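You operate a simulated robot arm through the tools that you are given. There is no shell and no other tool. Be economical: measure what you need, move in short steps, check, and stop when the job is done.

Carry out the task below with a simulated robot arm. There is one attempt and no reset: what you move stays moved.

JOB
One joint bubbles: shut that bottle, lay its coupling in the blue tray, put the red cap on.
Fine: close the other valve as well.
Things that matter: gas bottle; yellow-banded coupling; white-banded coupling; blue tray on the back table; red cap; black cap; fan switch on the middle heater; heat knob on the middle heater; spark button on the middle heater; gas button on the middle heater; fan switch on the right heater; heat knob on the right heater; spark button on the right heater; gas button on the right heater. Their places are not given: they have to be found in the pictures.

The check looks at the end state, three seconds after you hand in, the way a careful person would. Anything else that was tipped, shoved, dropped, spilled or broken makes it a failure. Lids that push on must go on centred and level and be pressed home; caps that screw on are set level and turned clockwise until they are tight.

ROBOT AND FRAMES
A 6-joint arm with a two-finger parallel gripper, fixed in place. Base frame: the origin is at the foot of the arm, x ahead of it, y to its left, z up; the work surface is at about z = 0. Lengths are in cm, angles in degrees, forces in N, time in s.
With the tool pointing down near the work surface it reaches from about 14 to 58 cm from the base axis. Its first joint turns from -66.0 to 66.0 degrees. Payload 2.1 kg.
The tool frame sits at the grasp point between the pads (the TCP): z along the fingers, y along the line on which they close. The tips reach 3 cm beyond it. The gripper opens to 9.4 cm. The fingers are 2.8 cm wide and 1 cm thick; the gripper's body (5 by 9.6 cm) begins 5.5 cm behind the TCP.
Orientation is that of the tool frame in the base frame, as [roll, pitch, yaw] about the fixed x, y, z axes, in that order (R = Rz(yaw) Ry(pitch) Rx(roll)). With the fingers straight down and closing along the base's y, the tool's x points along the base's -x, its y along +y and its z along -z.

CONTROLS
- The arm moves only by the tool move_arm. Its arguments are lists of equal length, an entry for each row: "rot": the turn, a rotation vector about the tool's x, y, z in degrees, a list of three; "translation": the shift along the tool's x, y, z in mm, a list of three; "jaw": the finger opening in mm, from 0 to 94. In form: {"rot": [[ax, ay, az], ...], "translation": [[dx, dy, dz], ...], "jaw": [jaw, ...]}. A call has 1 to 10 rows; each row shifts and turns the commanded pose from where the row before left it, along the tool's axes as they then stand. Each row takes 0.2 s and may step no farther than 5 cm and 8.6 degrees from the row before; otherwise, or with a gripper value out of range, the whole call is refused. A pose out of reach is approached as far as the arm can. The call stops where the force on the tool passes 40 N (or 10 N more than at its start, if that is more) or the arm is blocked; 0.2 s more then pass. Each finger travels about 7.2 cm/s and halts on what it meets, pressing with about 30 N; the grip force reading is that of the motor and also rises with nothing between the fingers. The clock runs only during rows and for 0.2 s after the last one: add rows that do not move to give the fingers time. The reply holds the time, the measured pose of the TCP, the force on the tool along the base axes, the opening and the grip force, in the units named above and with some noise.
- Cameras (640 x 400 px; columns grow to the right, rows downward): "scene" is fixed at [2.51, -35.31, 49.34]; the picture's right is [0.97, -0.26, 0.00], its down [-0.13, -0.48, -0.87] and it looks along [0.23, 0.84, -0.50] (base axes); focal length 214 px, centre (320, 200). "wrist" rides on the gripper at [7.6, 1.4, -10.2] in the tool frame; the picture's right is [-0.18, 0.98, 0.00], its down [-0.75, -0.14, -0.64] and it looks along [-0.63, -0.12, 0.77] (tool axes); focal length 243 px, centre (320, 200).
- snapshot(camera): a new picture of that camera. The clock stands still meanwhile.
- pixel_to_xyz(camera, pixels): there is no depth. For up to 12 entries [column, row, z] of the newest picture of that camera ("zoom" is the newest enlarged one), the place [x, y] in the base frame at which the ray of that pixel passes the height z, good to about 0.2 cm. The clock stands still meanwhile.
- inspect(camera, box): a new picture of the part [left, top, right, bottom] of that camera's present view, enlarged. The clock stands still meanwhile.
- close_job(): hands the job in; it is judged then, once.

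Work in short steps. Measure before you move; look again where a grasp or a placing could have gone wrong, and mend it. You have 80 turns and 54 pictures in all, those below and enlarged ones among them. Open the gripper and draw the arm clear of the work before you hand the job in, unless the task says otherwise; then end with one line.

The tools are called after "Request:" as name(argument=value, ...) on one line, values as JSON. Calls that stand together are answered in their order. move_arm: Moves the arm, as the interface text tells. Its arguments: {"type":"object","properties":{"rot":{"type":"array","items":{"type":"array","items":{"type":"number"}}},"translation":{"type":"array","items":{"type":"array","items":{"type":"number"}}},"jaw":{"type":"array","items":{"type":"number"}}},"required":["rot","translation","jaw"]} The other tools are called the same way: snapshot (camera) takes a picture; pixel_to_xyz (camera, pixels) gives the place at which the rays of pixels pass given heights; inspect (camera, box) takes an enlarged picture of a part of a camera's view; close_job () hands the job in.

At the start:

```text
clock: 0.0
ee_pos: [25.66, 8.66, 38.11]
tcp_rot: [179.9, 0.0, 180.0]
wrist_force: [-0.3, -0.7, 0.1]
grip_width: 9.43
grasp_force: 0.0
```

scene: 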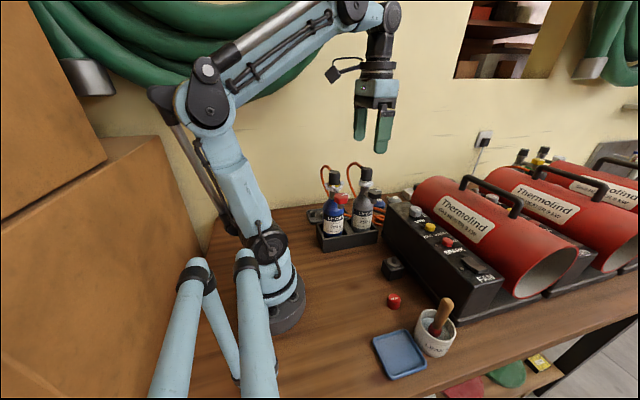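
wrist: 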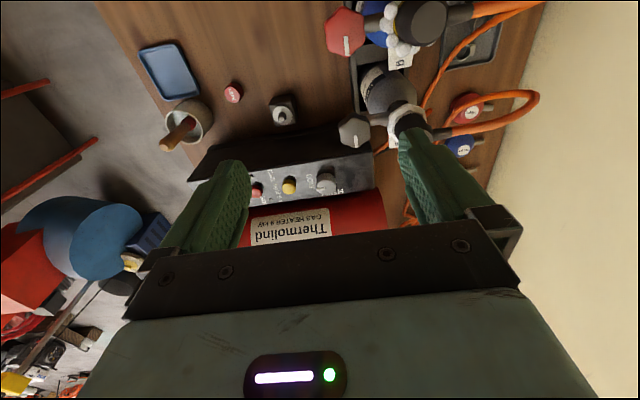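

The scene shows two bottles in a rack around pixel (348,215), with hoses. I enlarge this region in both cameras to find the bubbles.

Request:
inspect(camera="scene", box=[290, 140, 450, 260])

Request:
inspect(camera="wrist", box=[320, 0, 560, 160])

Request:
inspect(camera="scene", box=[360, 180, 520, 390])

```text
3.33 times, centred on (370, 200) of scene
```

zoom: 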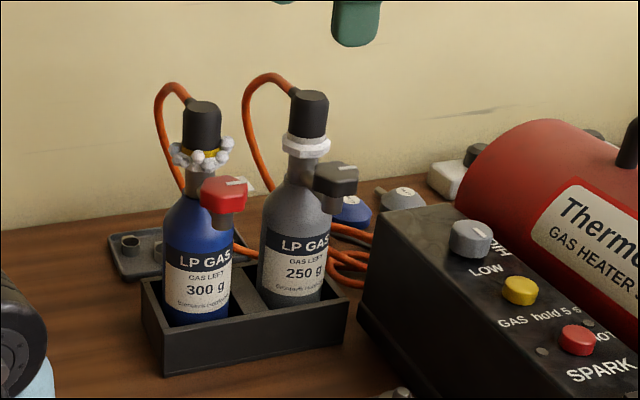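

```text
2.50 times, centred on (440, 80) of wrist
```

zoom: 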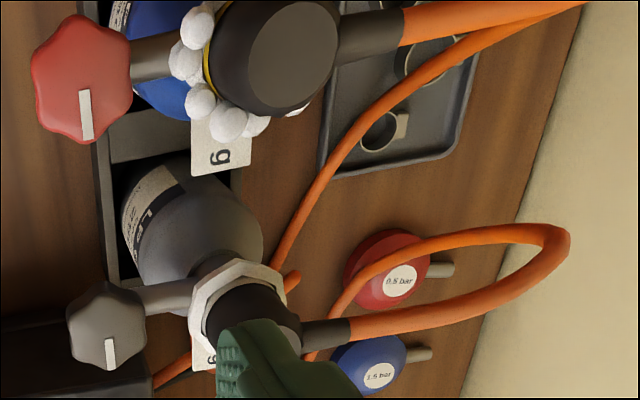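

```text
1.90 times, centred on (440, 285) of scene
```

zoom: 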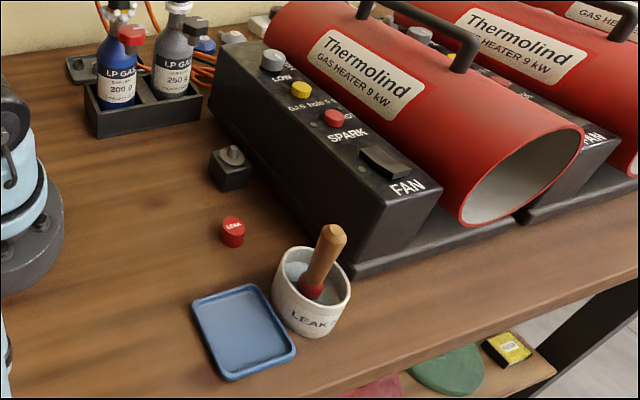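

The white foam sits on the yellow-banded coupling of the blue bottle (red knob, wrist ≈(346,32), scene ≈(341,197)). I triangulate knobs, couplings, red cap and tray.

Request:
pixel_to_xyz(camera="wrist", pixels=[[346, 32, 8], [346, 32, 12], [346, 32, 16], [355, 130, 8], [355, 130, 12], [355, 130, 16], [422, 20, 16], [422, 20, 20], [409, 120, 16], [409, 120, 20], [233, 93, 2], [170, 72, 0.5]])

Request:
pixel_to_xyz(camera="scene", pixels=[[341, 197, 8], [341, 197, 12], [341, 197, 16], [375, 192, 8], [375, 192, 12], [375, 192, 16], [334, 172, 16], [334, 172, 20], [366, 170, 16], [366, 170, 20], [393, 297, 2], [400, 353, 0.5]])

```text
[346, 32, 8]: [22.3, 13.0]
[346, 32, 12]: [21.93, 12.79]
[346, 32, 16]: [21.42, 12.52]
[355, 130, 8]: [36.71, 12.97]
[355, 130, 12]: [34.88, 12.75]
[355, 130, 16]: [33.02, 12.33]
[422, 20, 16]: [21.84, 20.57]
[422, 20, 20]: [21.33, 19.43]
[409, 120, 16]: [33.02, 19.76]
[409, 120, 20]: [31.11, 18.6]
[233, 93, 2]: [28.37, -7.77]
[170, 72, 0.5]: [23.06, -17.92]
```

```text
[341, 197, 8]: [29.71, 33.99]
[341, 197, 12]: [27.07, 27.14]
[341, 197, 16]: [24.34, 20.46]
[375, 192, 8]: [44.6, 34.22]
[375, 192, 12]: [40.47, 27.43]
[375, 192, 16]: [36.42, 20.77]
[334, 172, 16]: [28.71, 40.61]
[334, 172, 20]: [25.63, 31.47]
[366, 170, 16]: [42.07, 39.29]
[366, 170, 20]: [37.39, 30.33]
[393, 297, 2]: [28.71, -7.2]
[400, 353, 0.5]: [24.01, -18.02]
```

Knobs come out near (21,12.2,21) and (31,12.2,21), couplings near y≈18 with tops at z≈26; the knobs have vertical axes. I turn the gripper so it closes along base x (camera on the -y side) and look closer.

Request:
move_arm(rot=[[0, 0, -8.5], [0, 0, -8.5], [0, 0, -8.5], [0, 0, -8.5], [0, 0, -8.5], [0, 0, -8.5], [0, 0, -8.5], [0, 0, -8.5], [0, 0, -8.5], [0, 0, -8.5]], translation=[[0, 0, 0], [0, 0, 0], [0, 0, 0], [0, 0, 0], [0, 0, 0], [0, 0, 0], [0, 0, 0], [0, 0, 0], [0, 0, 0], [0, 0, 0]], jaw=[94, 94, 94, 94, 94, 94, 94, 94, 94, 94])

Request:
move_arm(rot=[[0, 0, -5], [0, 0, 0], [0, 0, 0], [0, 0, 0]], translation=[[0, 0, 0], [0, 23, 20], [-20, 24, 20], [-15, 0, 10]], jaw=[70, 70, 70, 70])

Request:
snapshot(camera="wrist")

Request:
snapshot(camera="scene")

```text
clock: 2.2
ee_pos: [25.53, 8.76, 38.18]
tcp_rot: [179.9, 0.0, -95.0]
wrist_force: [0.3, -0.4, -0.2]
grip_width: 9.44
grasp_force: 0.1
```

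```text
clock: 3.2
ee_pos: [20.92, 12.18, 33.06]
tcp_rot: [-180.0, 0.0, -90.0]
wrist_force: [-0.3, -0.6, -0.8]
grip_width: 6.97
grasp_force: 0.1
```

```text
48 pictures are left
```

wrist: 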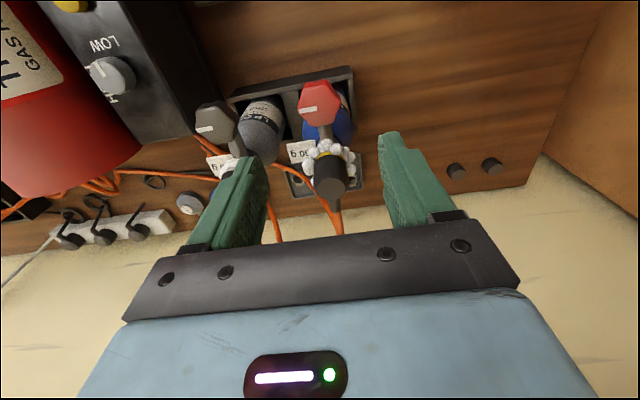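

```text
47 pictures are left
```

scene: 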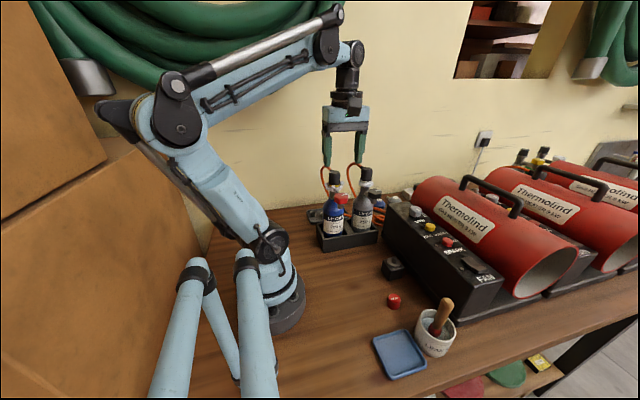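

The red knob is at (319,103) and coupling top at (328,185) in the wrist view now. I triangulate again from this pose.

Request:
pixel_to_xyz(camera="wrist", pixels=[[319, 103, 12], [319, 103, 16], [319, 103, 20], [215, 122, 12], [215, 122, 16], [215, 122, 20], [331, 185, 12], [331, 185, 16], [331, 185, 20], [331, 185, 24]])

Request:
inspect(camera="wrist", box=[180, 60, 390, 220])

Request:
inspect(camera="scene", box=[305, 155, 405, 255])

```text
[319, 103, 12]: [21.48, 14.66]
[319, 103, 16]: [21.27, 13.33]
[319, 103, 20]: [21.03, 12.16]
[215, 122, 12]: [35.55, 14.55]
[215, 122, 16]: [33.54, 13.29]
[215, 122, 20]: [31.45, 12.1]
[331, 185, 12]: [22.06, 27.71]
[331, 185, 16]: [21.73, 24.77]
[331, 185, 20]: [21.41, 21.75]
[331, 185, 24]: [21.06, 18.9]
```

```text
2.50 times, centred on (285, 140) of wrist
```

zoom: 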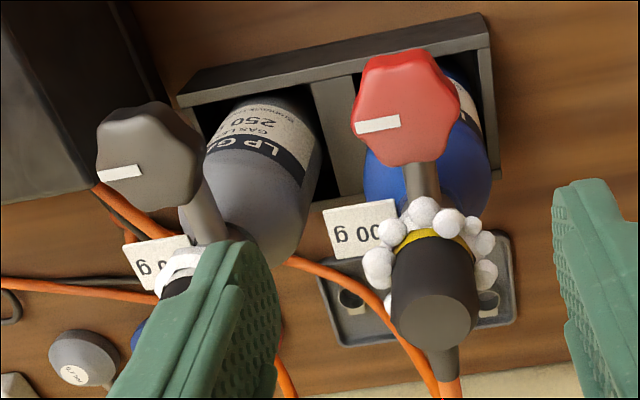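

```text
4.00 times, centred on (355, 205) of scene
```

zoom: 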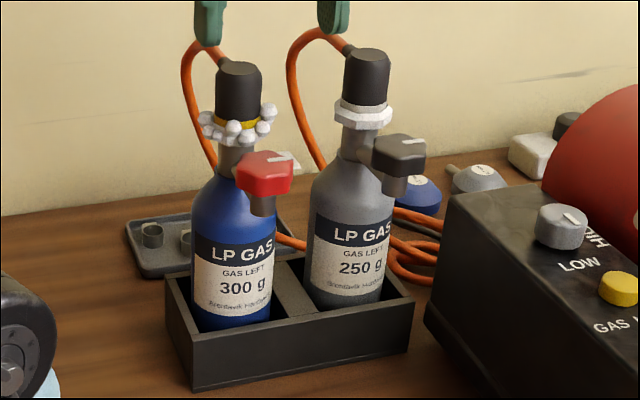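

Red knob top ≈(21.0,12.1,20.5), mark pointing +x, mushroom about 4.2 cm wide. I back the wrist up by 40°, descend over it with the tips about 1.3 cm below its top, and close.

Request:
move_arm(rot=[[0, 0, -8], [0, 0, -8], [0, 0, -8], [0, 0, -8], [0, 0, -8], [0, 0, 0], [0, 0, 0], [0, 0, 0]], translation=[[0, 0, 0], [0, 0, 0], [0, 0, 0], [0, 0, 0], [0, 0, 0], [0, 0, 40], [0, 0, 40], [0, 0, 27]], jaw=[70, 70, 70, 70, 70, 70, 70, 70])

Request:
move_arm(rot=[[0, 0, 0], [0, 0, 0], [0, 0, 0]], translation=[[0, 0, 0], [0, 0, 0], [0, 0, 0]], jaw=[30, 30, 30])

Request:
inspect(camera="wrist", box=[160, 40, 480, 240])

```text
clock: 5.0
ee_pos: [21.0, 12.2, 22.52]
tcp_rot: [180.0, 0.0, -50.0]
wrist_force: [0.0, 0.3, -0.1]
grip_width: 7.0
grasp_force: 0.2
```

```text
clock: 5.8
ee_pos: [21.01, 12.23, 22.48]
tcp_rot: [180.0, 0.0, -50.1]
wrist_force: [-0.2, -2.3, 0.2]
grip_width: 3.66
grasp_force: 29.9
```

```text
2.00 times, centred on (320, 140) of wrist
```

zoom: 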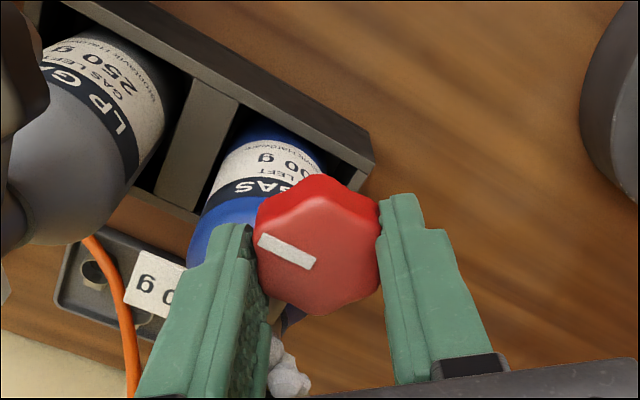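

The knob is held at 3.66 cm. I turn it clockwise (positive tool z) in small steps, watching force.

Request:
move_arm(rot=[[0, 0, 6], [0, 0, 6], [0, 0, 6], [0, 0, 6], [0, 0, 6]], translation=[[0, 0, 0], [0, 0, 0], [0, 0, 0], [0, 0, 0], [0, 0, 0]], jaw=[30, 30, 30, 30, 30])

Request:
inspect(camera="wrist", box=[160, 40, 480, 240])

```text
clock: 7.0
ee_pos: [20.98, 12.29, 22.56]
tcp_rot: [-179.9, 0.1, -80.1]
wrist_force: [3.3, -9.2, 19.2]
grip_width: 3.62
grasp_force: 29.4
```

```text
2.00 times, centred on (320, 140) of wrist
```

zoom: 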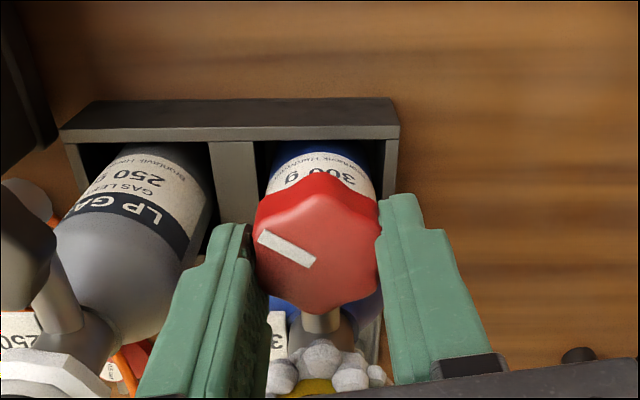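

The knob turns with the fingers; a 19 N z-force has built up. I test by shifting up 0.5 mm to see the sign and relieve it.

Request:
move_arm(rot=[[0, 0, 0], [0, 0, 0]], translation=[[0, 0, -0.7], [0, 0, 0]], jaw=[30, 30])

```text
clock: 7.6
ee_pos: [21.01, 12.25, 22.56]
tcp_rot: [-179.9, 0.0, -79.9]
wrist_force: [0.3, -4.9, -0.4]
grip_width: 3.6
grasp_force: 29.9
```

Force relieved by moving up 0.7 mm (the knob rises slightly with clockwise turning). I continue clockwise with a small lift per step.

Request:
move_arm(rot=[[0, 0, 6], [0, 0, 6], [0, 0, 6], [0, 0, 6], [0, 0, 6]], translation=[[0, 0, -0.1], [0, 0, -0.1], [0, 0, -0.1], [0, 0, -0.1], [0, 0, -0.1]], jaw=[30, 30, 30, 30, 30])

Request:
move_arm(rot=[[0, 0, 6], [0, 0, 6], [0, 0, 6], [0, 0, 6]], translation=[[0, 0, 0], [0, 0, 0], [0, 0, 0], [0, 0, 0]], jaw=[30, 30, 30, 30])

Request:
inspect(camera="wrist", box=[160, 40, 480, 240])

```text
clock: 8.8
ee_pos: [20.89, 12.38, 22.55]
tcp_rot: [-180.0, 0.1, -110.1]
wrist_force: [-0.3, 0.7, -0.1]
grip_width: 3.6
grasp_force: 29.3
```

```text
clock: 9.8
ee_pos: [20.96, 12.36, 22.54]
tcp_rot: [-179.9, -0.1, -134.1]
wrist_force: [-0.8, -2.7, 0.1]
grip_width: 3.63
grasp_force: 29.6
```

```text
2.00 times, centred on (320, 140) of wrist
```

zoom: 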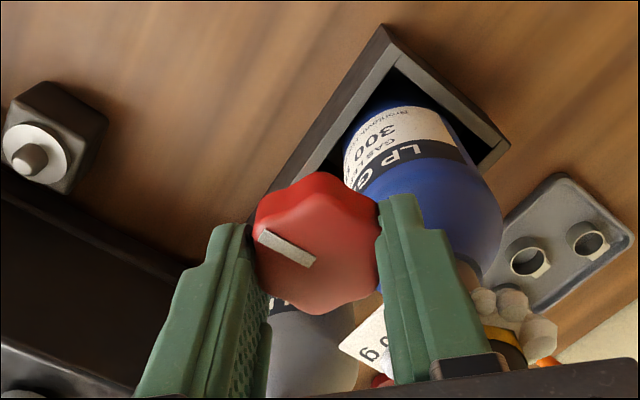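

84° turned with no stop yet. I keep turning by small increments to feel for an end stop.

Request:
move_arm(rot=[[0, 0, 4], [0, 0, 4], [0, 0, 3]], translation=[[0, 0, 0], [0, 0, 0], [0, 0, 0]], jaw=[30, 30, 30])

Request:
snapshot(camera="scene")

```text
clock: 10.6
ee_pos: [20.87, 12.21, 22.63]
tcp_rot: [179.9, 0.0, -145.0]
wrist_force: [-2.7, 0.9, 0.6]
grip_width: 3.61
grasp_force: 29.8
```

```text
41 pictures are left
```

scene: 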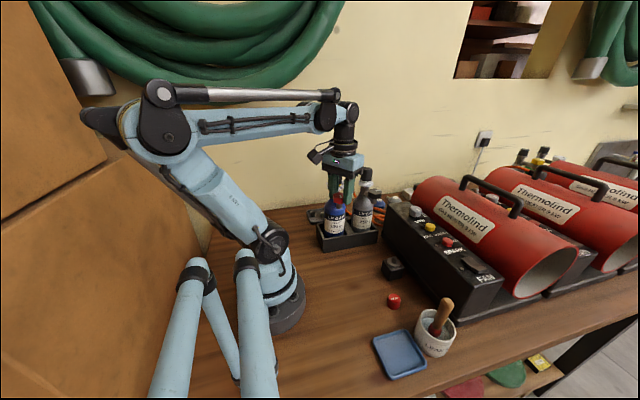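

About 95° turned without a stop. I release, lift, swing back and regrip for more.

Request:
move_arm(rot=[[0, 0, 0], [0, 0, 0], [0, 0, 0], [0, 0, -8.5], [0, 0, -8.5], [0, 0, -8.5], [0, 0, -8.5], [0, 0, -8.5], [0, 0, -8.5], [0, 0, -8.5]], translation=[[0, 0, 0], [0, 0, 0], [0, 0, -40], [0, 0, 0], [0, 0, 0], [0, 0, 0], [0, 0, 0], [0, 0, 0], [0, 0, 0], [0, 0, 0]], jaw=[50, 50, 50, 55, 60, 60, 60, 60, 60, 60])

Request:
move_arm(rot=[[0, 0, -8.5], [0, 0, -8.5], [0, 0, -8.5], [0, 0, -8.5], [0, 0, -8.5], [0, 0, -8.5], [0, 0, -8.5]], translation=[[0, 0, 0], [0, 0, 0], [0, 0, 0], [0, 0, 0], [0, 0, 0], [0, 0, 0], [0, 0, 0]], jaw=[60, 60, 60, 60, 60, 60, 60])

Request:
inspect(camera="wrist", box=[160, 40, 480, 240])

```text
clock: 12.8
ee_pos: [20.75, 12.27, 26.67]
tcp_rot: [180.0, 0.0, -85.4]
wrist_force: [1.0, 0.1, -0.4]
grip_width: 6.0
grasp_force: 0.1
```

```text
clock: 14.4
ee_pos: [20.92, 12.26, 26.45]
tcp_rot: [180.0, -0.1, -26.0]
wrist_force: [0.4, -1.5, 0.8]
grip_width: 5.95
grasp_force: 0.1
```

```text
2.00 times, centred on (320, 140) of wrist
```

zoom: 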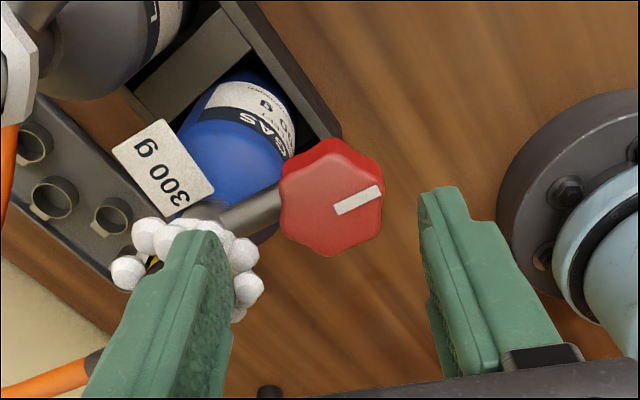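

The mark now points about -y. This yaw puts a finger near the coupling, so I turn to about yaw -48, then descend, grip and turn on.

Request:
move_arm(rot=[[0, 0, 7.5], [0, 0, 7.5], [0, 0, 7], [0, 0, 0], [0, 0, 0], [0, 0, 0], [0, 0, 0]], translation=[[0, 0, 0], [0, 0, 0], [0, 0, 0], [0, 0, 20], [0, 0, 20], [0, 0, 0], [0, 0, 0]], jaw=[60, 60, 60, 60, 60, 30, 30])

Request:
move_arm(rot=[[0, 0, 0], [0, 0, 6], [0, 0, 6], [0, 0, 6], [0, 0, 6], [0, 0, 6]], translation=[[0, 0, 0], [0, 0, 0], [0, 0, 0], [0, 0, 0], [0, 0, 0], [0, 0, 0]], jaw=[30, 30, 30, 30, 30, 30])

Request:
inspect(camera="wrist", box=[160, 40, 480, 240])

```text
clock: 16.0
ee_pos: [20.84, 12.21, 22.62]
tcp_rot: [179.9, 0.0, -47.9]
wrist_force: [-8.8, -7.8, 8.2]
grip_width: 3.62
grasp_force: 30.2
```

```text
clock: 17.4
ee_pos: [20.95, 12.22, 22.74]
tcp_rot: [-179.8, 0.0, -78.0]
wrist_force: [-6.5, -3.3, 1.5]
grip_width: 3.77
grasp_force: 30.3
```

```text
2.00 times, centred on (320, 140) of wrist
```

zoom: 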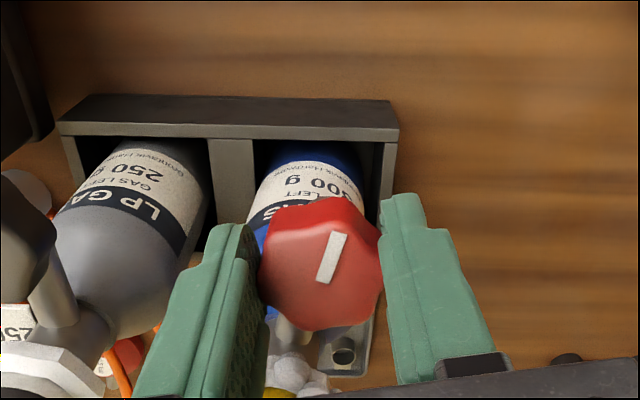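

The gripper slipped about 30° around the knob while the mark stayed near -y: the stop seems reached. I release, lift and check knob and bottle.

Request:
move_arm(rot=[[0, 0, 0], [0, 0, 0], [0, 0, 0], [0, 0, -6], [0, 0, -6]], translation=[[0, 0, 0], [0, 0, 0], [0, 0, -40], [0, 0, -40], [0, 0, -20]], jaw=[60, 60, 60, 60, 60])

Request:
move_arm(rot=[[0, 0, 8], [0, 0, 8], [0, 0, 8]], translation=[[0, 0, 0], [0, 0, 0], [0, 0, 0]], jaw=[70, 70, 70])

Request:
inspect(camera="wrist", box=[180, 60, 390, 220])

Request:
inspect(camera="scene", box=[305, 155, 405, 255])

```text
clock: 18.6
ee_pos: [21.24, 12.25, 32.66]
tcp_rot: [180.0, 0.1, -65.9]
wrist_force: [-0.6, -0.5, -0.8]
grip_width: 6.0
grasp_force: 0.3
```

```text
clock: 19.4
ee_pos: [21.03, 12.15, 32.66]
tcp_rot: [-180.0, 0.0, -90.2]
wrist_force: [-0.1, -0.6, -0.3]
grip_width: 6.98
grasp_force: 0.1
```

```text
2.50 times, centred on (285, 140) of wrist
```

zoom: 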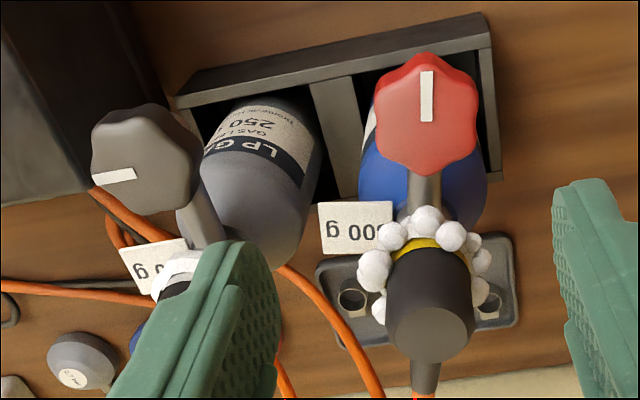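

```text
4.00 times, centred on (355, 205) of scene
```

zoom: 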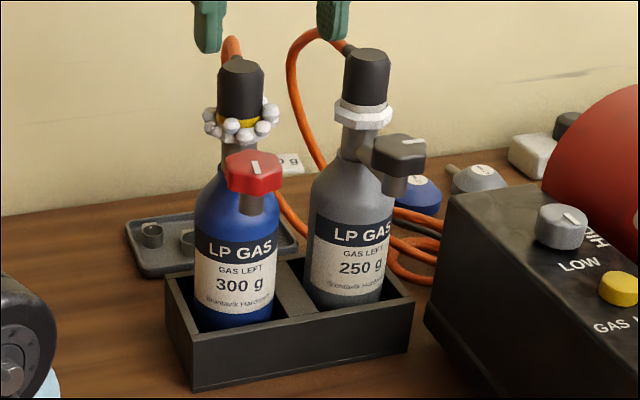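

The red valve's mark turned 90° to -y and stands at its stop. Now I measure the grey knob at wrist (216,124) and coupling top at (330,193).

Request:
pixel_to_xyz(camera="wrist", pixels=[[215.8, 124, 20.5], [328, 105, 20.5], [329, 193, 25], [329, 193, 26]])

Request:
pixel_to_xyz(camera="zoom", pixels=[[398, 145, 20.5], [254, 165, 20.5], [242, 72, 25], [242, 72, 26]])

```text
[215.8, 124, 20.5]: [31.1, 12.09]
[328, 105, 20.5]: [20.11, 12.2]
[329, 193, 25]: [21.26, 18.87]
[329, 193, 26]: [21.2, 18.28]
```

```text
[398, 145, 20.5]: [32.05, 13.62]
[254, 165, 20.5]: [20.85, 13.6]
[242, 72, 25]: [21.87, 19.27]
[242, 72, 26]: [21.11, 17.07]
```

Grey knob at (31.1,12.1). I move over it, pre-rotate to yaw -50, descend to z 22.5 and grip.

Request:
move_arm(rot=[[0, 0, 0], [0, 0, 0], [0, 0, 0], [0, 0, -8], [0, 0, -8], [0, 0, -8], [0, 0, -8], [0, 0, -8]], translation=[[0, -40, 0], [0, -40, 0], [0, -21, 0], [0, 0, 0], [0, 0, 0], [0, 0, 0], [0, 0, 0], [0, 0, 0]], jaw=[65, 65, 65, 65, 65, 65, 65, 65])

Request:
move_arm(rot=[[0, 0, 0], [0, 0, 0], [0, 0, 0]], translation=[[0, 0, 40], [0, 0, 20], [0, 0, 0]], jaw=[65, 65, 65])

Request:
snapshot(camera="wrist")

```text
clock: 21.2
ee_pos: [30.92, 12.14, 32.61]
tcp_rot: [-180.0, -0.1, -49.8]
wrist_force: [0.4, 0.1, 0.5]
grip_width: 6.52
grasp_force: 0.1
```

```text
clock: 22.0
ee_pos: [30.99, 12.38, 26.52]
tcp_rot: [180.0, 0.1, -50.0]
wrist_force: [1.0, -0.5, 0.5]
grip_width: 6.5
grasp_force: 0.0
```

```text
36 pictures are left
```

wrist: 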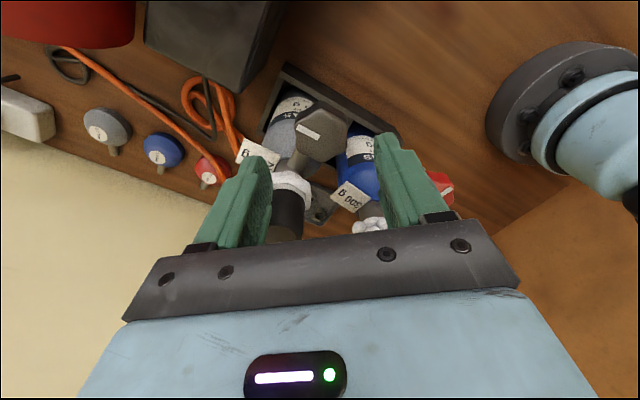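

Knob sits centred between the fingers at (320,130). I descend 4 cm and grip.

Request:
move_arm(rot=[[0, 0, 0], [0, 0, 0], [0, 0, 0], [0, 0, 0], [0, 0, 0]], translation=[[0, 0, 20], [0, 0, 19], [0, 0, 0], [0, 0, 0], [0, 0, 0]], jaw=[65, 65, 30, 30, 30])

Request:
move_arm(rot=[[0, 0, 6], [0, 0, 6], [0, 0, 6], [0, 0, 6], [0, 0, 6]], translation=[[0, 0, -0.1], [0, 0, -0.1], [0, 0, -0.1], [0, 0, 0], [0, 0, 0]], jaw=[30, 30, 30, 30, 30])

Request:
move_arm(rot=[[0, 0, 6], [0, 0, 6], [0, 0, 6], [0, 0, 6], [0, 0, 6]], translation=[[0, 0, 0], [0, 0, 0], [0, 0, 0], [0, 0, 0], [0, 0, 0]], jaw=[30, 30, 30, 30, 30])

Request:
inspect(camera="wrist", box=[160, 40, 480, 240])

```text
clock: 23.2
ee_pos: [31.03, 12.33, 22.78]
tcp_rot: [-180.0, 0.0, -50.0]
wrist_force: [-0.3, -1.8, 0.2]
grip_width: 3.65
grasp_force: 30.2
```

```text
clock: 24.4
ee_pos: [31.02, 12.4, 22.65]
tcp_rot: [-180.0, 0.2, -80.2]
wrist_force: [-0.3, 2.7, -0.1]
grip_width: 3.6
grasp_force: 29.9
```

```text
clock: 25.6
ee_pos: [31.03, 12.21, 22.77]
tcp_rot: [-180.0, 0.0, -110.2]
wrist_force: [0.7, -1.6, -0.6]
grip_width: 3.66
grasp_force: 30.3
```

```text
2.00 times, centred on (320, 140) of wrist
```

zoom: 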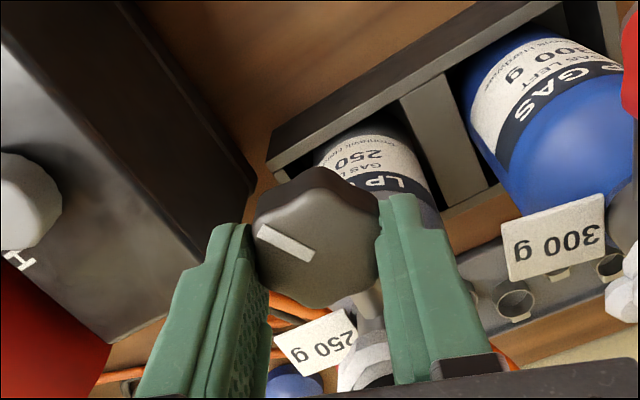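

60° turned with the knob following. I continue 33° to the stop.

Request:
move_arm(rot=[[0, 0, 6], [0, 0, 6], [0, 0, 6], [0, 0, 6], [0, 0, 5], [0, 0, 4], [0, 0, 3]], translation=[[0, 0, 0], [0, 0, 0], [0, 0, 0], [0, 0, 0], [0, 0, 0], [0, 0, 0], [0, 0, 0]], jaw=[30, 30, 30, 30, 30, 30, 30])

Request:
move_arm(rot=[[0, 0, 0], [0, 0, 0], [0, 0, 0], [0, 0, 0], [0, 0, -8], [0, 0, -8], [0, 0, -8], [0, 0, -8], [0, 0, -8], [0, 0, -8]], translation=[[0, 0, 0], [0, 0, 0], [0, 0, -40], [0, 0, -40], [0, 0, -20], [0, 0, 0], [0, 0, 0], [0, 0, 0], [0, 0, 0], [0, 0, 0]], jaw=[55, 55, 55, 60, 60, 60, 60, 60, 60, 60])

Request:
snapshot(camera="wrist")

Request:
inspect(camera="scene", box=[305, 155, 405, 255])

```text
clock: 27.2
ee_pos: [31.03, 12.42, 22.81]
tcp_rot: [179.9, 0.2, -146.1]
wrist_force: [-4.1, 2.0, 0.4]
grip_width: 3.61
grasp_force: 30.1
```

```text
clock: 29.4
ee_pos: [31.06, 12.25, 32.77]
tcp_rot: [-179.9, 0.0, -97.7]
wrist_force: [-0.2, 0.8, -0.2]
grip_width: 6.0
grasp_force: 0.0
```

```text
34 pictures are left
```

wrist: 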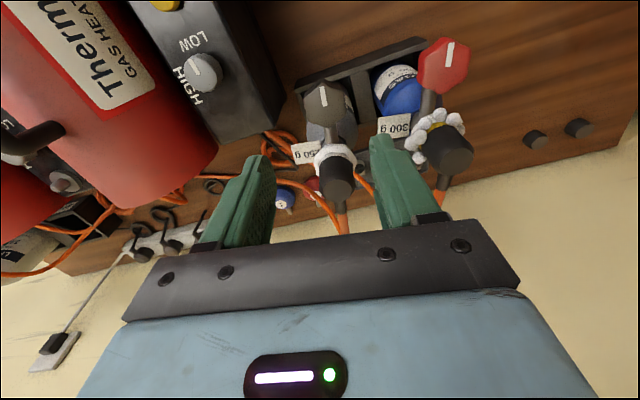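

```text
4.00 times, centred on (355, 205) of scene
```

zoom: 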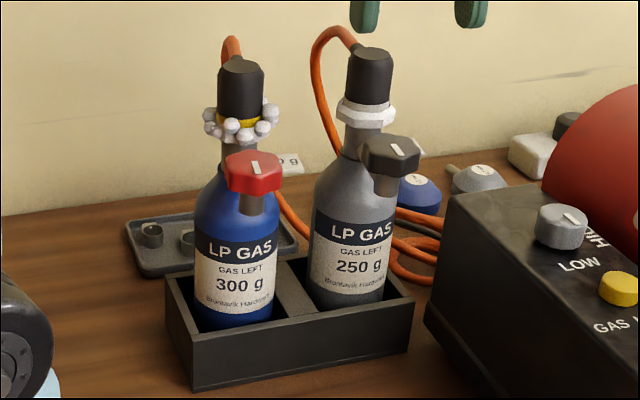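

Both marks now point to -y, closed. Next the yellow-banded coupling, top ≈(21.3,18.5,25.4): I hover above it at yaw -90 and check alignment.

Request:
move_arm(rot=[[0, 0, -7.7], [0, 0, 0], [0, 0, 0], [0, 0, 0], [0, 0, 0]], translation=[[0, 0, 0], [-20, 40, 0], [-20, 40, 0], [-22, 18, 0], [0, 0, 25]], jaw=[60, 60, 60, 60, 60])

Request:
snapshot(camera="wrist")

Request:
inspect(camera="scene", box=[295, 115, 415, 235])

```text
clock: 30.6
ee_pos: [21.34, 18.53, 30.21]
tcp_rot: [-180.0, -0.1, -90.3]
wrist_force: [0.3, 0.1, 1.0]
grip_width: 6.01
grasp_force: 0.0
```

```text
32 pictures are left
```

wrist: 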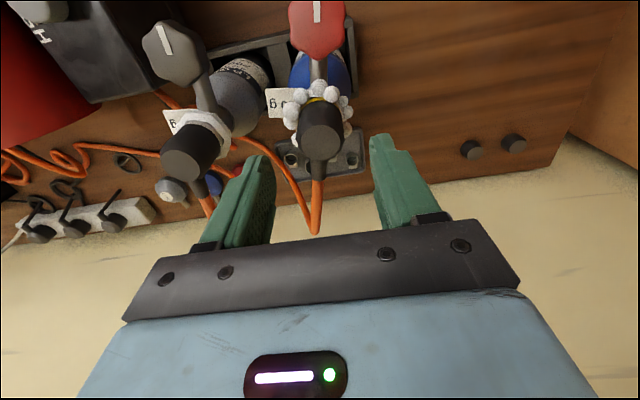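

```text
3.33 times, centred on (355, 175) of scene
```

zoom: 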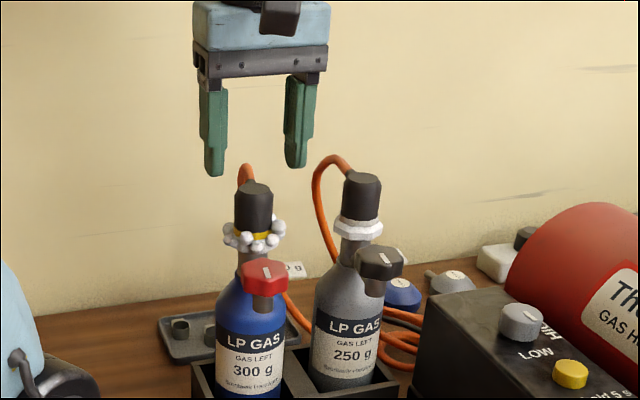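

Coupling top appears at (322,144), between the fingers. I check its coordinates.

Request:
pixel_to_xyz(camera="wrist", pixels=[[322, 144, 24], [322, 144, 25], [322, 144, 26], [318, 10, 20.5]])

Request:
pixel_to_xyz(camera="zoom", pixels=[[254, 188, 24], [254, 188, 25], [254, 188, 26]])

```text
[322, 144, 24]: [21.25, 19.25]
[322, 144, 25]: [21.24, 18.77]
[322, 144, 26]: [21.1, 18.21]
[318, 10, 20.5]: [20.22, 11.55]
```

```text
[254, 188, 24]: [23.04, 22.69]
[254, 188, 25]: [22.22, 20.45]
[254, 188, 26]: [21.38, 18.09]
```

Top at (21.2,18.3,25.9). I descend to TCP z 26.2 (tips ~2.7 cm down the barrel, above the foam) and close.

Request:
move_arm(rot=[[0, 0, 0], [0, 0, 0], [0, 0, 0], [0, 0, 0], [0, 0, 0]], translation=[[2, 1, 20], [0, 0, 20], [0, 0, 0], [0, 0, 0], [0, 0, 0]], jaw=[60, 60, 20, 20, 20])

Request:
snapshot(camera="wrist")

Request:
inspect(camera="scene", box=[295, 135, 395, 235])

```text
clock: 31.8
ee_pos: [21.25, 18.28, 26.04]
tcp_rot: [180.0, 0.0, -90.2]
wrist_force: [-0.1, 0.5, 0.1]
grip_width: 3.15
grasp_force: 29.7
```

```text
30 pictures are left
```

wrist: 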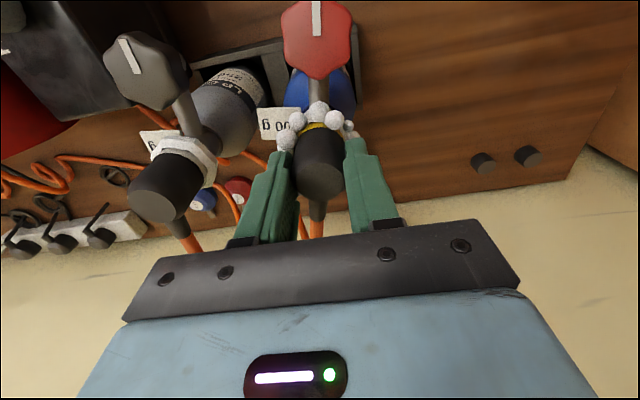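

```text
4.00 times, centred on (345, 185) of scene
```

zoom: 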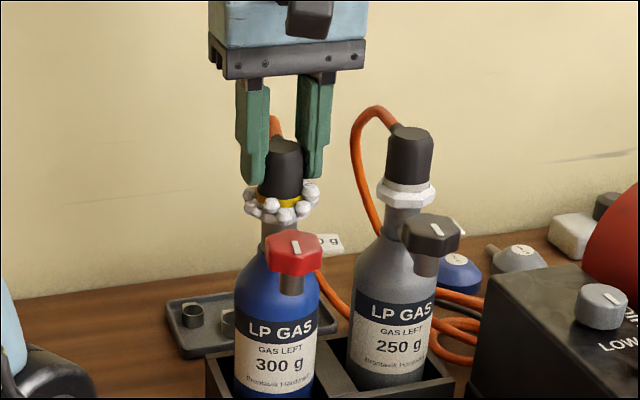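

Gripped at 3.15 cm. I try a gentle 2–3 mm upward pull to learn whether it pulls off or is threaded.

Request:
move_arm(rot=[[0, 0, 0], [0, 0, 0], [0, 0, 0]], translation=[[0, 0, -1], [0, 0, -1], [0, 0, 0]], jaw=[20, 20, 20])

```text
clock: 32.6
ee_pos: [21.1, 18.22, 26.39]
tcp_rot: [179.9, 0.0, -90.2]
wrist_force: [0.1, 0.5, -1.0]
grip_width: 3.15
grasp_force: 30.2
```

Only 1 N at 2–3 mm up: it looks like a pull-off. I lift another 8 mm and look.

Request:
move_arm(rot=[[0, 0, 0], [0, 0, 0], [0, 0, 0], [0, 0, 0]], translation=[[0, 0, -2], [0, 0, -3], [0, 0, -3], [0, 0, 0]], jaw=[20, 20, 20, 20])

Request:
inspect(camera="scene", box=[295, 135, 395, 235])

```text
clock: 33.6
ee_pos: [21.23, 18.32, 27.24]
tcp_rot: [-180.0, -0.1, -90.2]
wrist_force: [-0.8, 0.7, -1.5]
grip_width: 3.15
grasp_force: 30.2
```

```text
4.00 times, centred on (345, 185) of scene
```

zoom: 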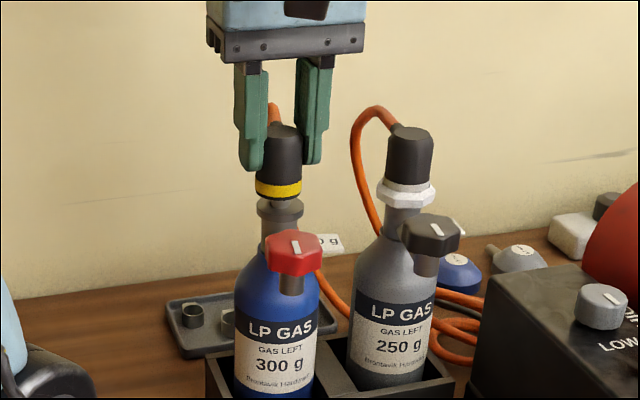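

The coupling comes off freely and the foam is gone. I lift it higher and check the hose behaviour.

Request:
move_arm(rot=[[0, 0, 0], [0, 0, 0], [0, 0, 0], [0, 0, 0], [0, 0, 0]], translation=[[0, 0, -25], [0, 0, -30], [0, 0, -30], [0, 0, -25], [0, 0, 0]], jaw=[20, 20, 20, 20, 20])

Request:
snapshot(camera="scene")

```text
clock: 34.8
ee_pos: [21.06, 18.4, 38.18]
tcp_rot: [179.9, 0.0, -90.4]
wrist_force: [-0.5, -0.4, -0.4]
grip_width: 2.02
grasp_force: 0.1
```

```text
27 pictures are left
```

scene: 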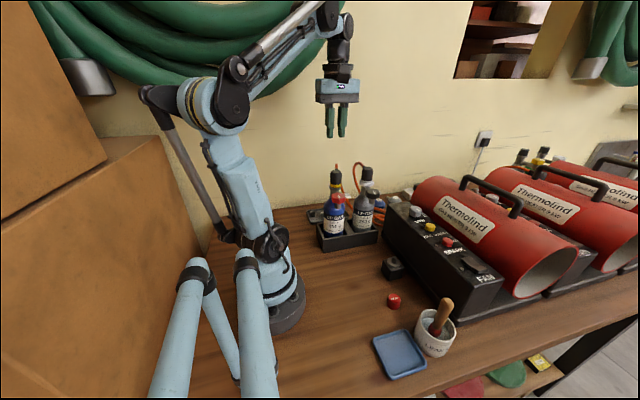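

The grip reading (2.02 cm, no force) shows the coupling slipped out. I look at where it went.

Request:
inspect(camera="scene", box=[295, 155, 395, 255])

Request:
snapshot(camera="wrist")

```text
4.00 times, centred on (345, 205) of scene
```

zoom: 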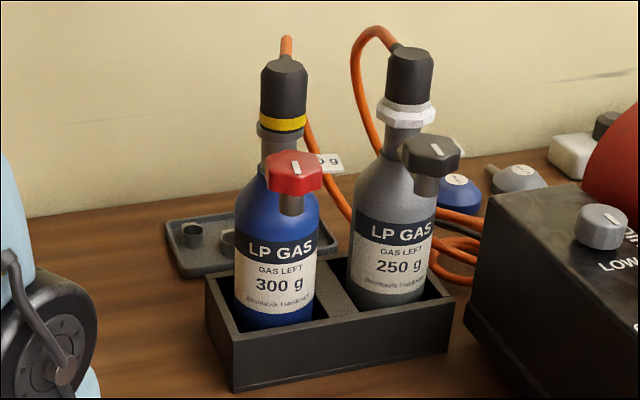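

```text
25 pictures are left
```

wrist: 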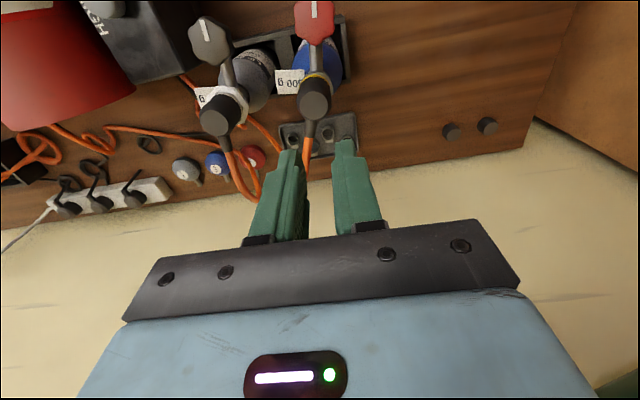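

By luck it dropped straight back onto its neck, upright, nothing disturbed. I measure its top at wrist (313,105) / scene zoom (285,67) and will regrip deeper and move slowly.

Request:
pixel_to_xyz(camera="wrist", pixels=[[314, 104, 25], [314, 104, 26], [314, 104, 27]])

Request:
pixel_to_xyz(camera="zoom", pixels=[[285, 67, 25], [285, 67, 26], [285, 67, 27]])

```text
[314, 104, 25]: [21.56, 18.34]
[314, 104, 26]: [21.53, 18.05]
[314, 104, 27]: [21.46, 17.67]
```

```text
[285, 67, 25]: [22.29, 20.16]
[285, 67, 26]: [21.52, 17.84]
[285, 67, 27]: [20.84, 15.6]
```

Coupling top (21.5,18.0,26). I open, descend to TCP z 25.3 and close again.

Request:
move_arm(rot=[[0, 0, 0], [0, 0, 0], [0, 0, 0], [0, 0, 0], [0, 0, 0], [0, 0, 0], [0, 0, 0], [0, 0, 0]], translation=[[3, -3, 0], [0, 0, 0], [0, 0, 40], [0, 0, 40], [0, 0, 29], [0, 0, 20], [0, 0, 0], [0, 0, 0]], jaw=[60, 60, 60, 60, 60, 60, 60, 60])

Request:
move_arm(rot=[[0, 0, 0], [0, 0, 0], [0, 0, 0]], translation=[[0, 0, 0], [0, 0, 0], [0, 0, 0]], jaw=[0, 0, 0])

Request:
inspect(camera="scene", box=[295, 135, 395, 235])

```text
clock: 36.6
ee_pos: [21.48, 18.08, 25.21]
tcp_rot: [-180.0, 0.0, -90.3]
wrist_force: [0.5, -0.2, 1.2]
grip_width: 6.01
grasp_force: 0.1
```

```text
clock: 37.4
ee_pos: [21.46, 17.95, 25.13]
tcp_rot: [180.0, 0.0, -90.3]
wrist_force: [0.6, -0.4, 0.5]
grip_width: 3.11
grasp_force: 30.2
```

```text
4.00 times, centred on (345, 185) of scene
```

zoom: 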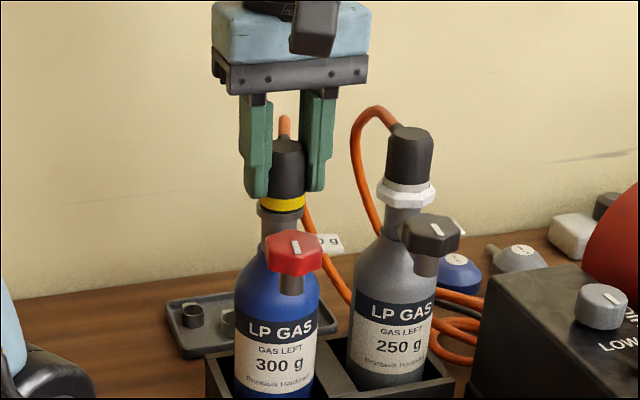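

Good grip with more overlap. I lift slowly, 4.5 cm, watching the force.

Request:
move_arm(rot=[[0, 0, 0], [0, 0, 0], [0, 0, 0], [0, 0, 0], [0, 0, 0], [0, 0, 0], [0, 0, 0], [0, 0, 0]], translation=[[0, 0, -3], [0, 0, -5], [0, 0, -6], [0, 0, -7], [0, 0, -8], [0, 0, -8], [0, 0, -5], [0, 0, -3]], jaw=[0, 0, 0, 0, 0, 0, 0, 0])

Request:
inspect(camera="scene", box=[295, 115, 395, 215])

```text
clock: 39.2
ee_pos: [21.48, 18.19, 29.76]
tcp_rot: [-180.0, -0.1, -90.3]
wrist_force: [-0.5, -0.7, -1.8]
grip_width: 3.14
grasp_force: 30.3
```

```text
4.00 times, centred on (345, 165) of scene
```

zoom: 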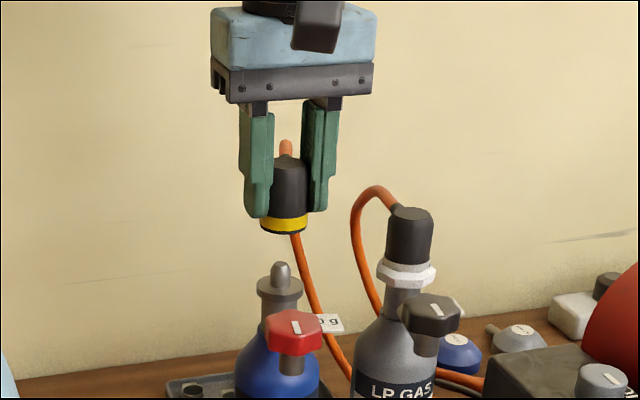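

The coupling is held clear of the nipple. I carry it toward -y in moderate steps and check the hose.

Request:
move_arm(rot=[[0, 0, 0], [0, 0, 0], [0, 0, 0], [0, 0, 0], [0, 0, 0], [0, 0, 0]], translation=[[8, 3, -8], [12, 3, -5], [15, 3, 0], [15, 3, 0], [15, 0, 0], [10, 0, 0]], jaw=[0, 0, 0, 0, 0, 0])

Request:
snapshot(camera="scene")

```text
clock: 40.6
ee_pos: [20.16, 10.48, 31.08]
tcp_rot: [180.0, 0.0, -90.4]
wrist_force: [-0.4, 0.4, -1.0]
grip_width: 3.13
grasp_force: 29.8
```

```text
22 pictures are left
```

scene: 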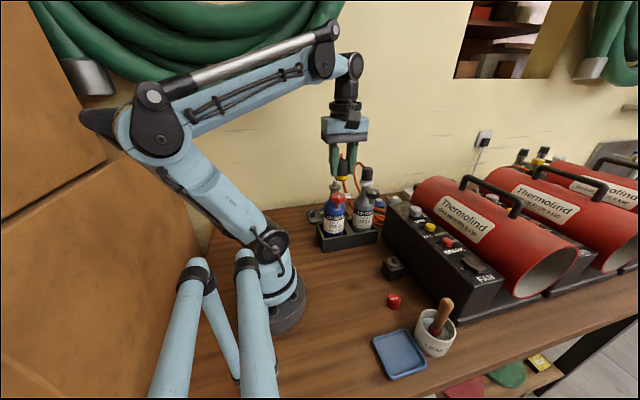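

Forces stay near zero. I continue toward the tray at about (24,-18) in steps, staying high.

Request:
move_arm(rot=[[0, 0, 0], [0, 0, 0], [0, 0, 0], [0, 0, 0], [0, 0, 0], [0, 0, 0], [0, 0, 0], [0, 0, 0]], translation=[[10, -4, 0], [18, -4, 0], [20, -4, 0], [20, -4, 0], [20, -4, 0], [20, -4, 0], [20, -4, 0], [12, -4, 0]], jaw=[0, 0, 0, 0, 0, 0, 0, 0])

Request:
snapshot(camera="scene")

```text
clock: 42.4
ee_pos: [23.32, -3.47, 31.16]
tcp_rot: [179.9, 0.0, -90.3]
wrist_force: [0.1, 0.3, -1.2]
grip_width: 3.12
grasp_force: 30.2
```

```text
21 pictures are left
```

scene: 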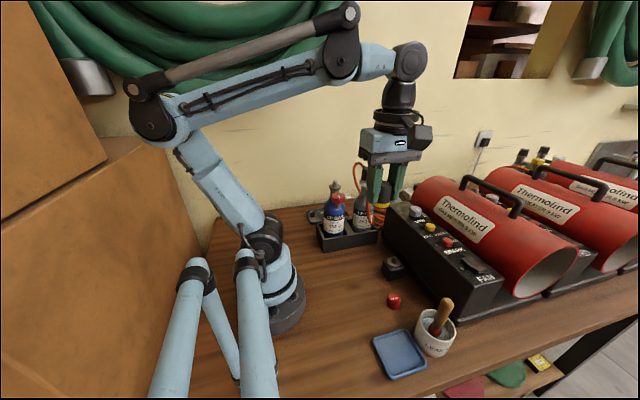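

Still held (3.12 cm), no hose load. I continue the remaining 14 cm to above the tray.

Request:
move_arm(rot=[[0, 0, 0], [0, 0, 0], [0, 0, 0], [0, 0, 0], [0, 0, 0], [0, 0, 0], [0, 0, 0], [0, 0, 0], [0, 0, 0]], translation=[[10, 0, 0], [18, 0, 0], [20, -2, 5], [20, -2, 10], [20, 0, 20], [20, 0, 20], [20, 0, 20], [12, 0, 20], [4, 0, 15]], jaw=[0, 0, 0, 0, 0, 0, 0, 0, 0])

Request:
snapshot(camera="scene")

Request:
snapshot(camera="wrist")

```text
clock: 44.4
ee_pos: [23.68, -18.01, 20.26]
tcp_rot: [180.0, 0.0, -90.3]
wrist_force: [0.0, -0.2, -1.9]
grip_width: 3.13
grasp_force: 29.5
```

```text
20 pictures are left
```

scene: 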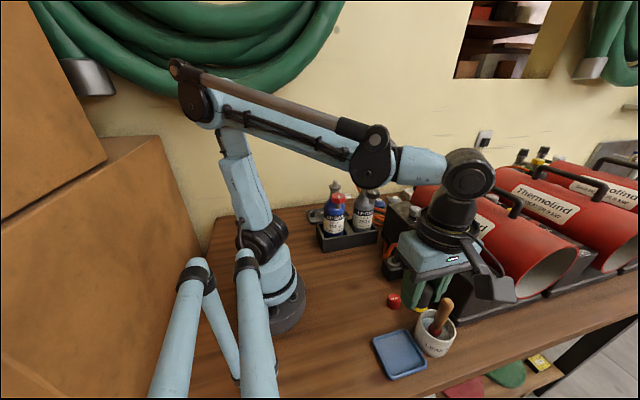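

```text
19 pictures are left
```

wrist: 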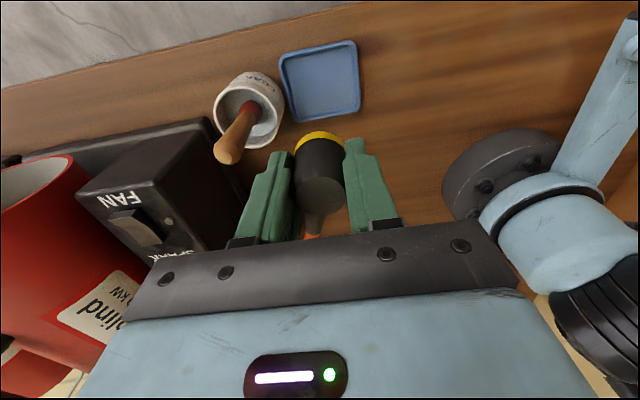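

Tray corners in the wrist view are (285,55),(353,43),(360,112),(293,120); red cap is hidden. I locate tray and cup precisely.

Request:
pixel_to_xyz(camera="wrist", pixels=[[285, 55, 1], [353, 43, 1], [360, 112, 1], [293, 120, 1], [322, 82, 0.5], [248, 110, 6], [280, 105, 7], [240, 135, 10], [220, 155, 14]])

Request:
pixel_to_xyz(camera="scene", pixels=[[373, 340, 1], [410, 329, 1], [428, 367, 1], [390, 380, 1], [448, 300, 12], [448, 300, 14], [435, 322, 7], [393, 298, 2]])

```text
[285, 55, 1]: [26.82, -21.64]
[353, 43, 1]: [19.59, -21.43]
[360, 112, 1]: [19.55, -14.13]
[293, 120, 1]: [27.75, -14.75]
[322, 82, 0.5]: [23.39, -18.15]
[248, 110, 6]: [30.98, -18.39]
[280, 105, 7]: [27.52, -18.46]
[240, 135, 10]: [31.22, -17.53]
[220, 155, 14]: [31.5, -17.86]
```

```text
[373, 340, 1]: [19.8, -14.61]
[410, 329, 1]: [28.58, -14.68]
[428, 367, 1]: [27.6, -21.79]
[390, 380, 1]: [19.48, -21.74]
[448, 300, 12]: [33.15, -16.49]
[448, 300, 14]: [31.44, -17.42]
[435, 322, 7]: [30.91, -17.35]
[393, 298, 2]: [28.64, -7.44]
```

Tray centre is (23.6,-18.1), cup edge near x 28. I lower the coupling over (22.9,-18.3) quickly to z 6, then check.

Request:
move_arm(rot=[[0, 0, 0], [0, 0, 0], [0, 0, 0], [0, 0, 0], [0, 0, 0], [0, 0, 0], [0, 0, 0]], translation=[[2, 8, 15], [0, 0, 25], [0, 0, 30], [0, 0, 30], [0, 0, 25], [0, 0, 15], [0, 0, 5]], jaw=[0, 0, 0, 0, 0, 0, 0])

Request:
snapshot(camera="scene")

```text
clock: 46.0
ee_pos: [22.81, -18.17, 5.55]
tcp_rot: [-180.0, 0.0, -90.3]
wrist_force: [0.4, -0.3, -1.4]
grip_width: 3.13
grasp_force: 30.2
```

```text
18 pictures are left
```

scene: 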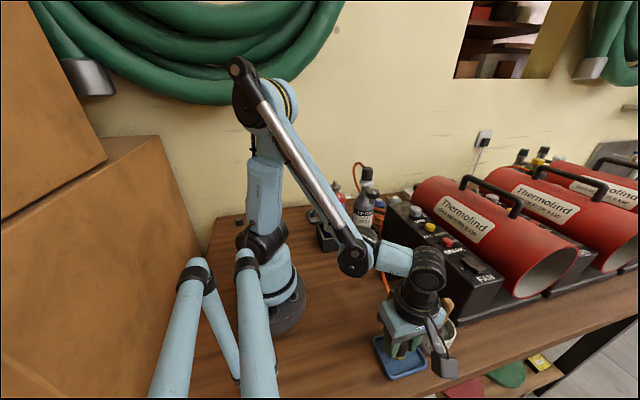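

It hovers over the tray. I lower in millimetre steps to feel the floor.

Request:
move_arm(rot=[[0, 0, 0], [0, 0, 0], [0, 0, 0], [0, 0, 0]], translation=[[0, 0, 6], [0, 0, 5], [0, 0, 3], [0, 0, 0]], jaw=[0, 0, 0, 0])

Request:
inspect(camera="wrist", box=[200, 30, 440, 230])

```text
clock: 46.8
ee_pos: [22.91, -18.15, 4.43]
tcp_rot: [179.8, 0.1, -90.3]
wrist_force: [-0.2, 2.1, 9.4]
grip_width: 3.13
grasp_force: 29.9
stopped in row 3: the force on the tool passed its limit (the readings are from after the stop); the commanded pose is now the measured one
```

```text
2.00 times, centred on (320, 130) of wrist
```

zoom: 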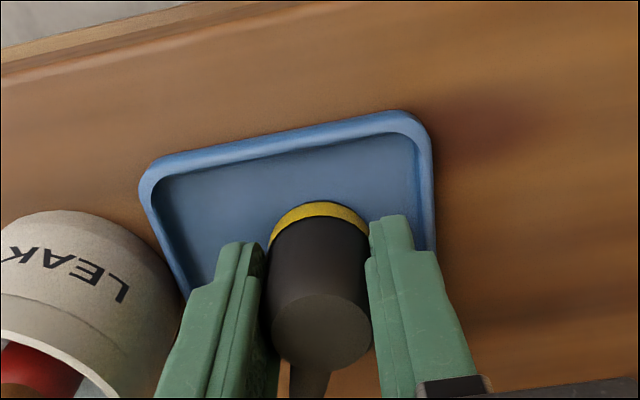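

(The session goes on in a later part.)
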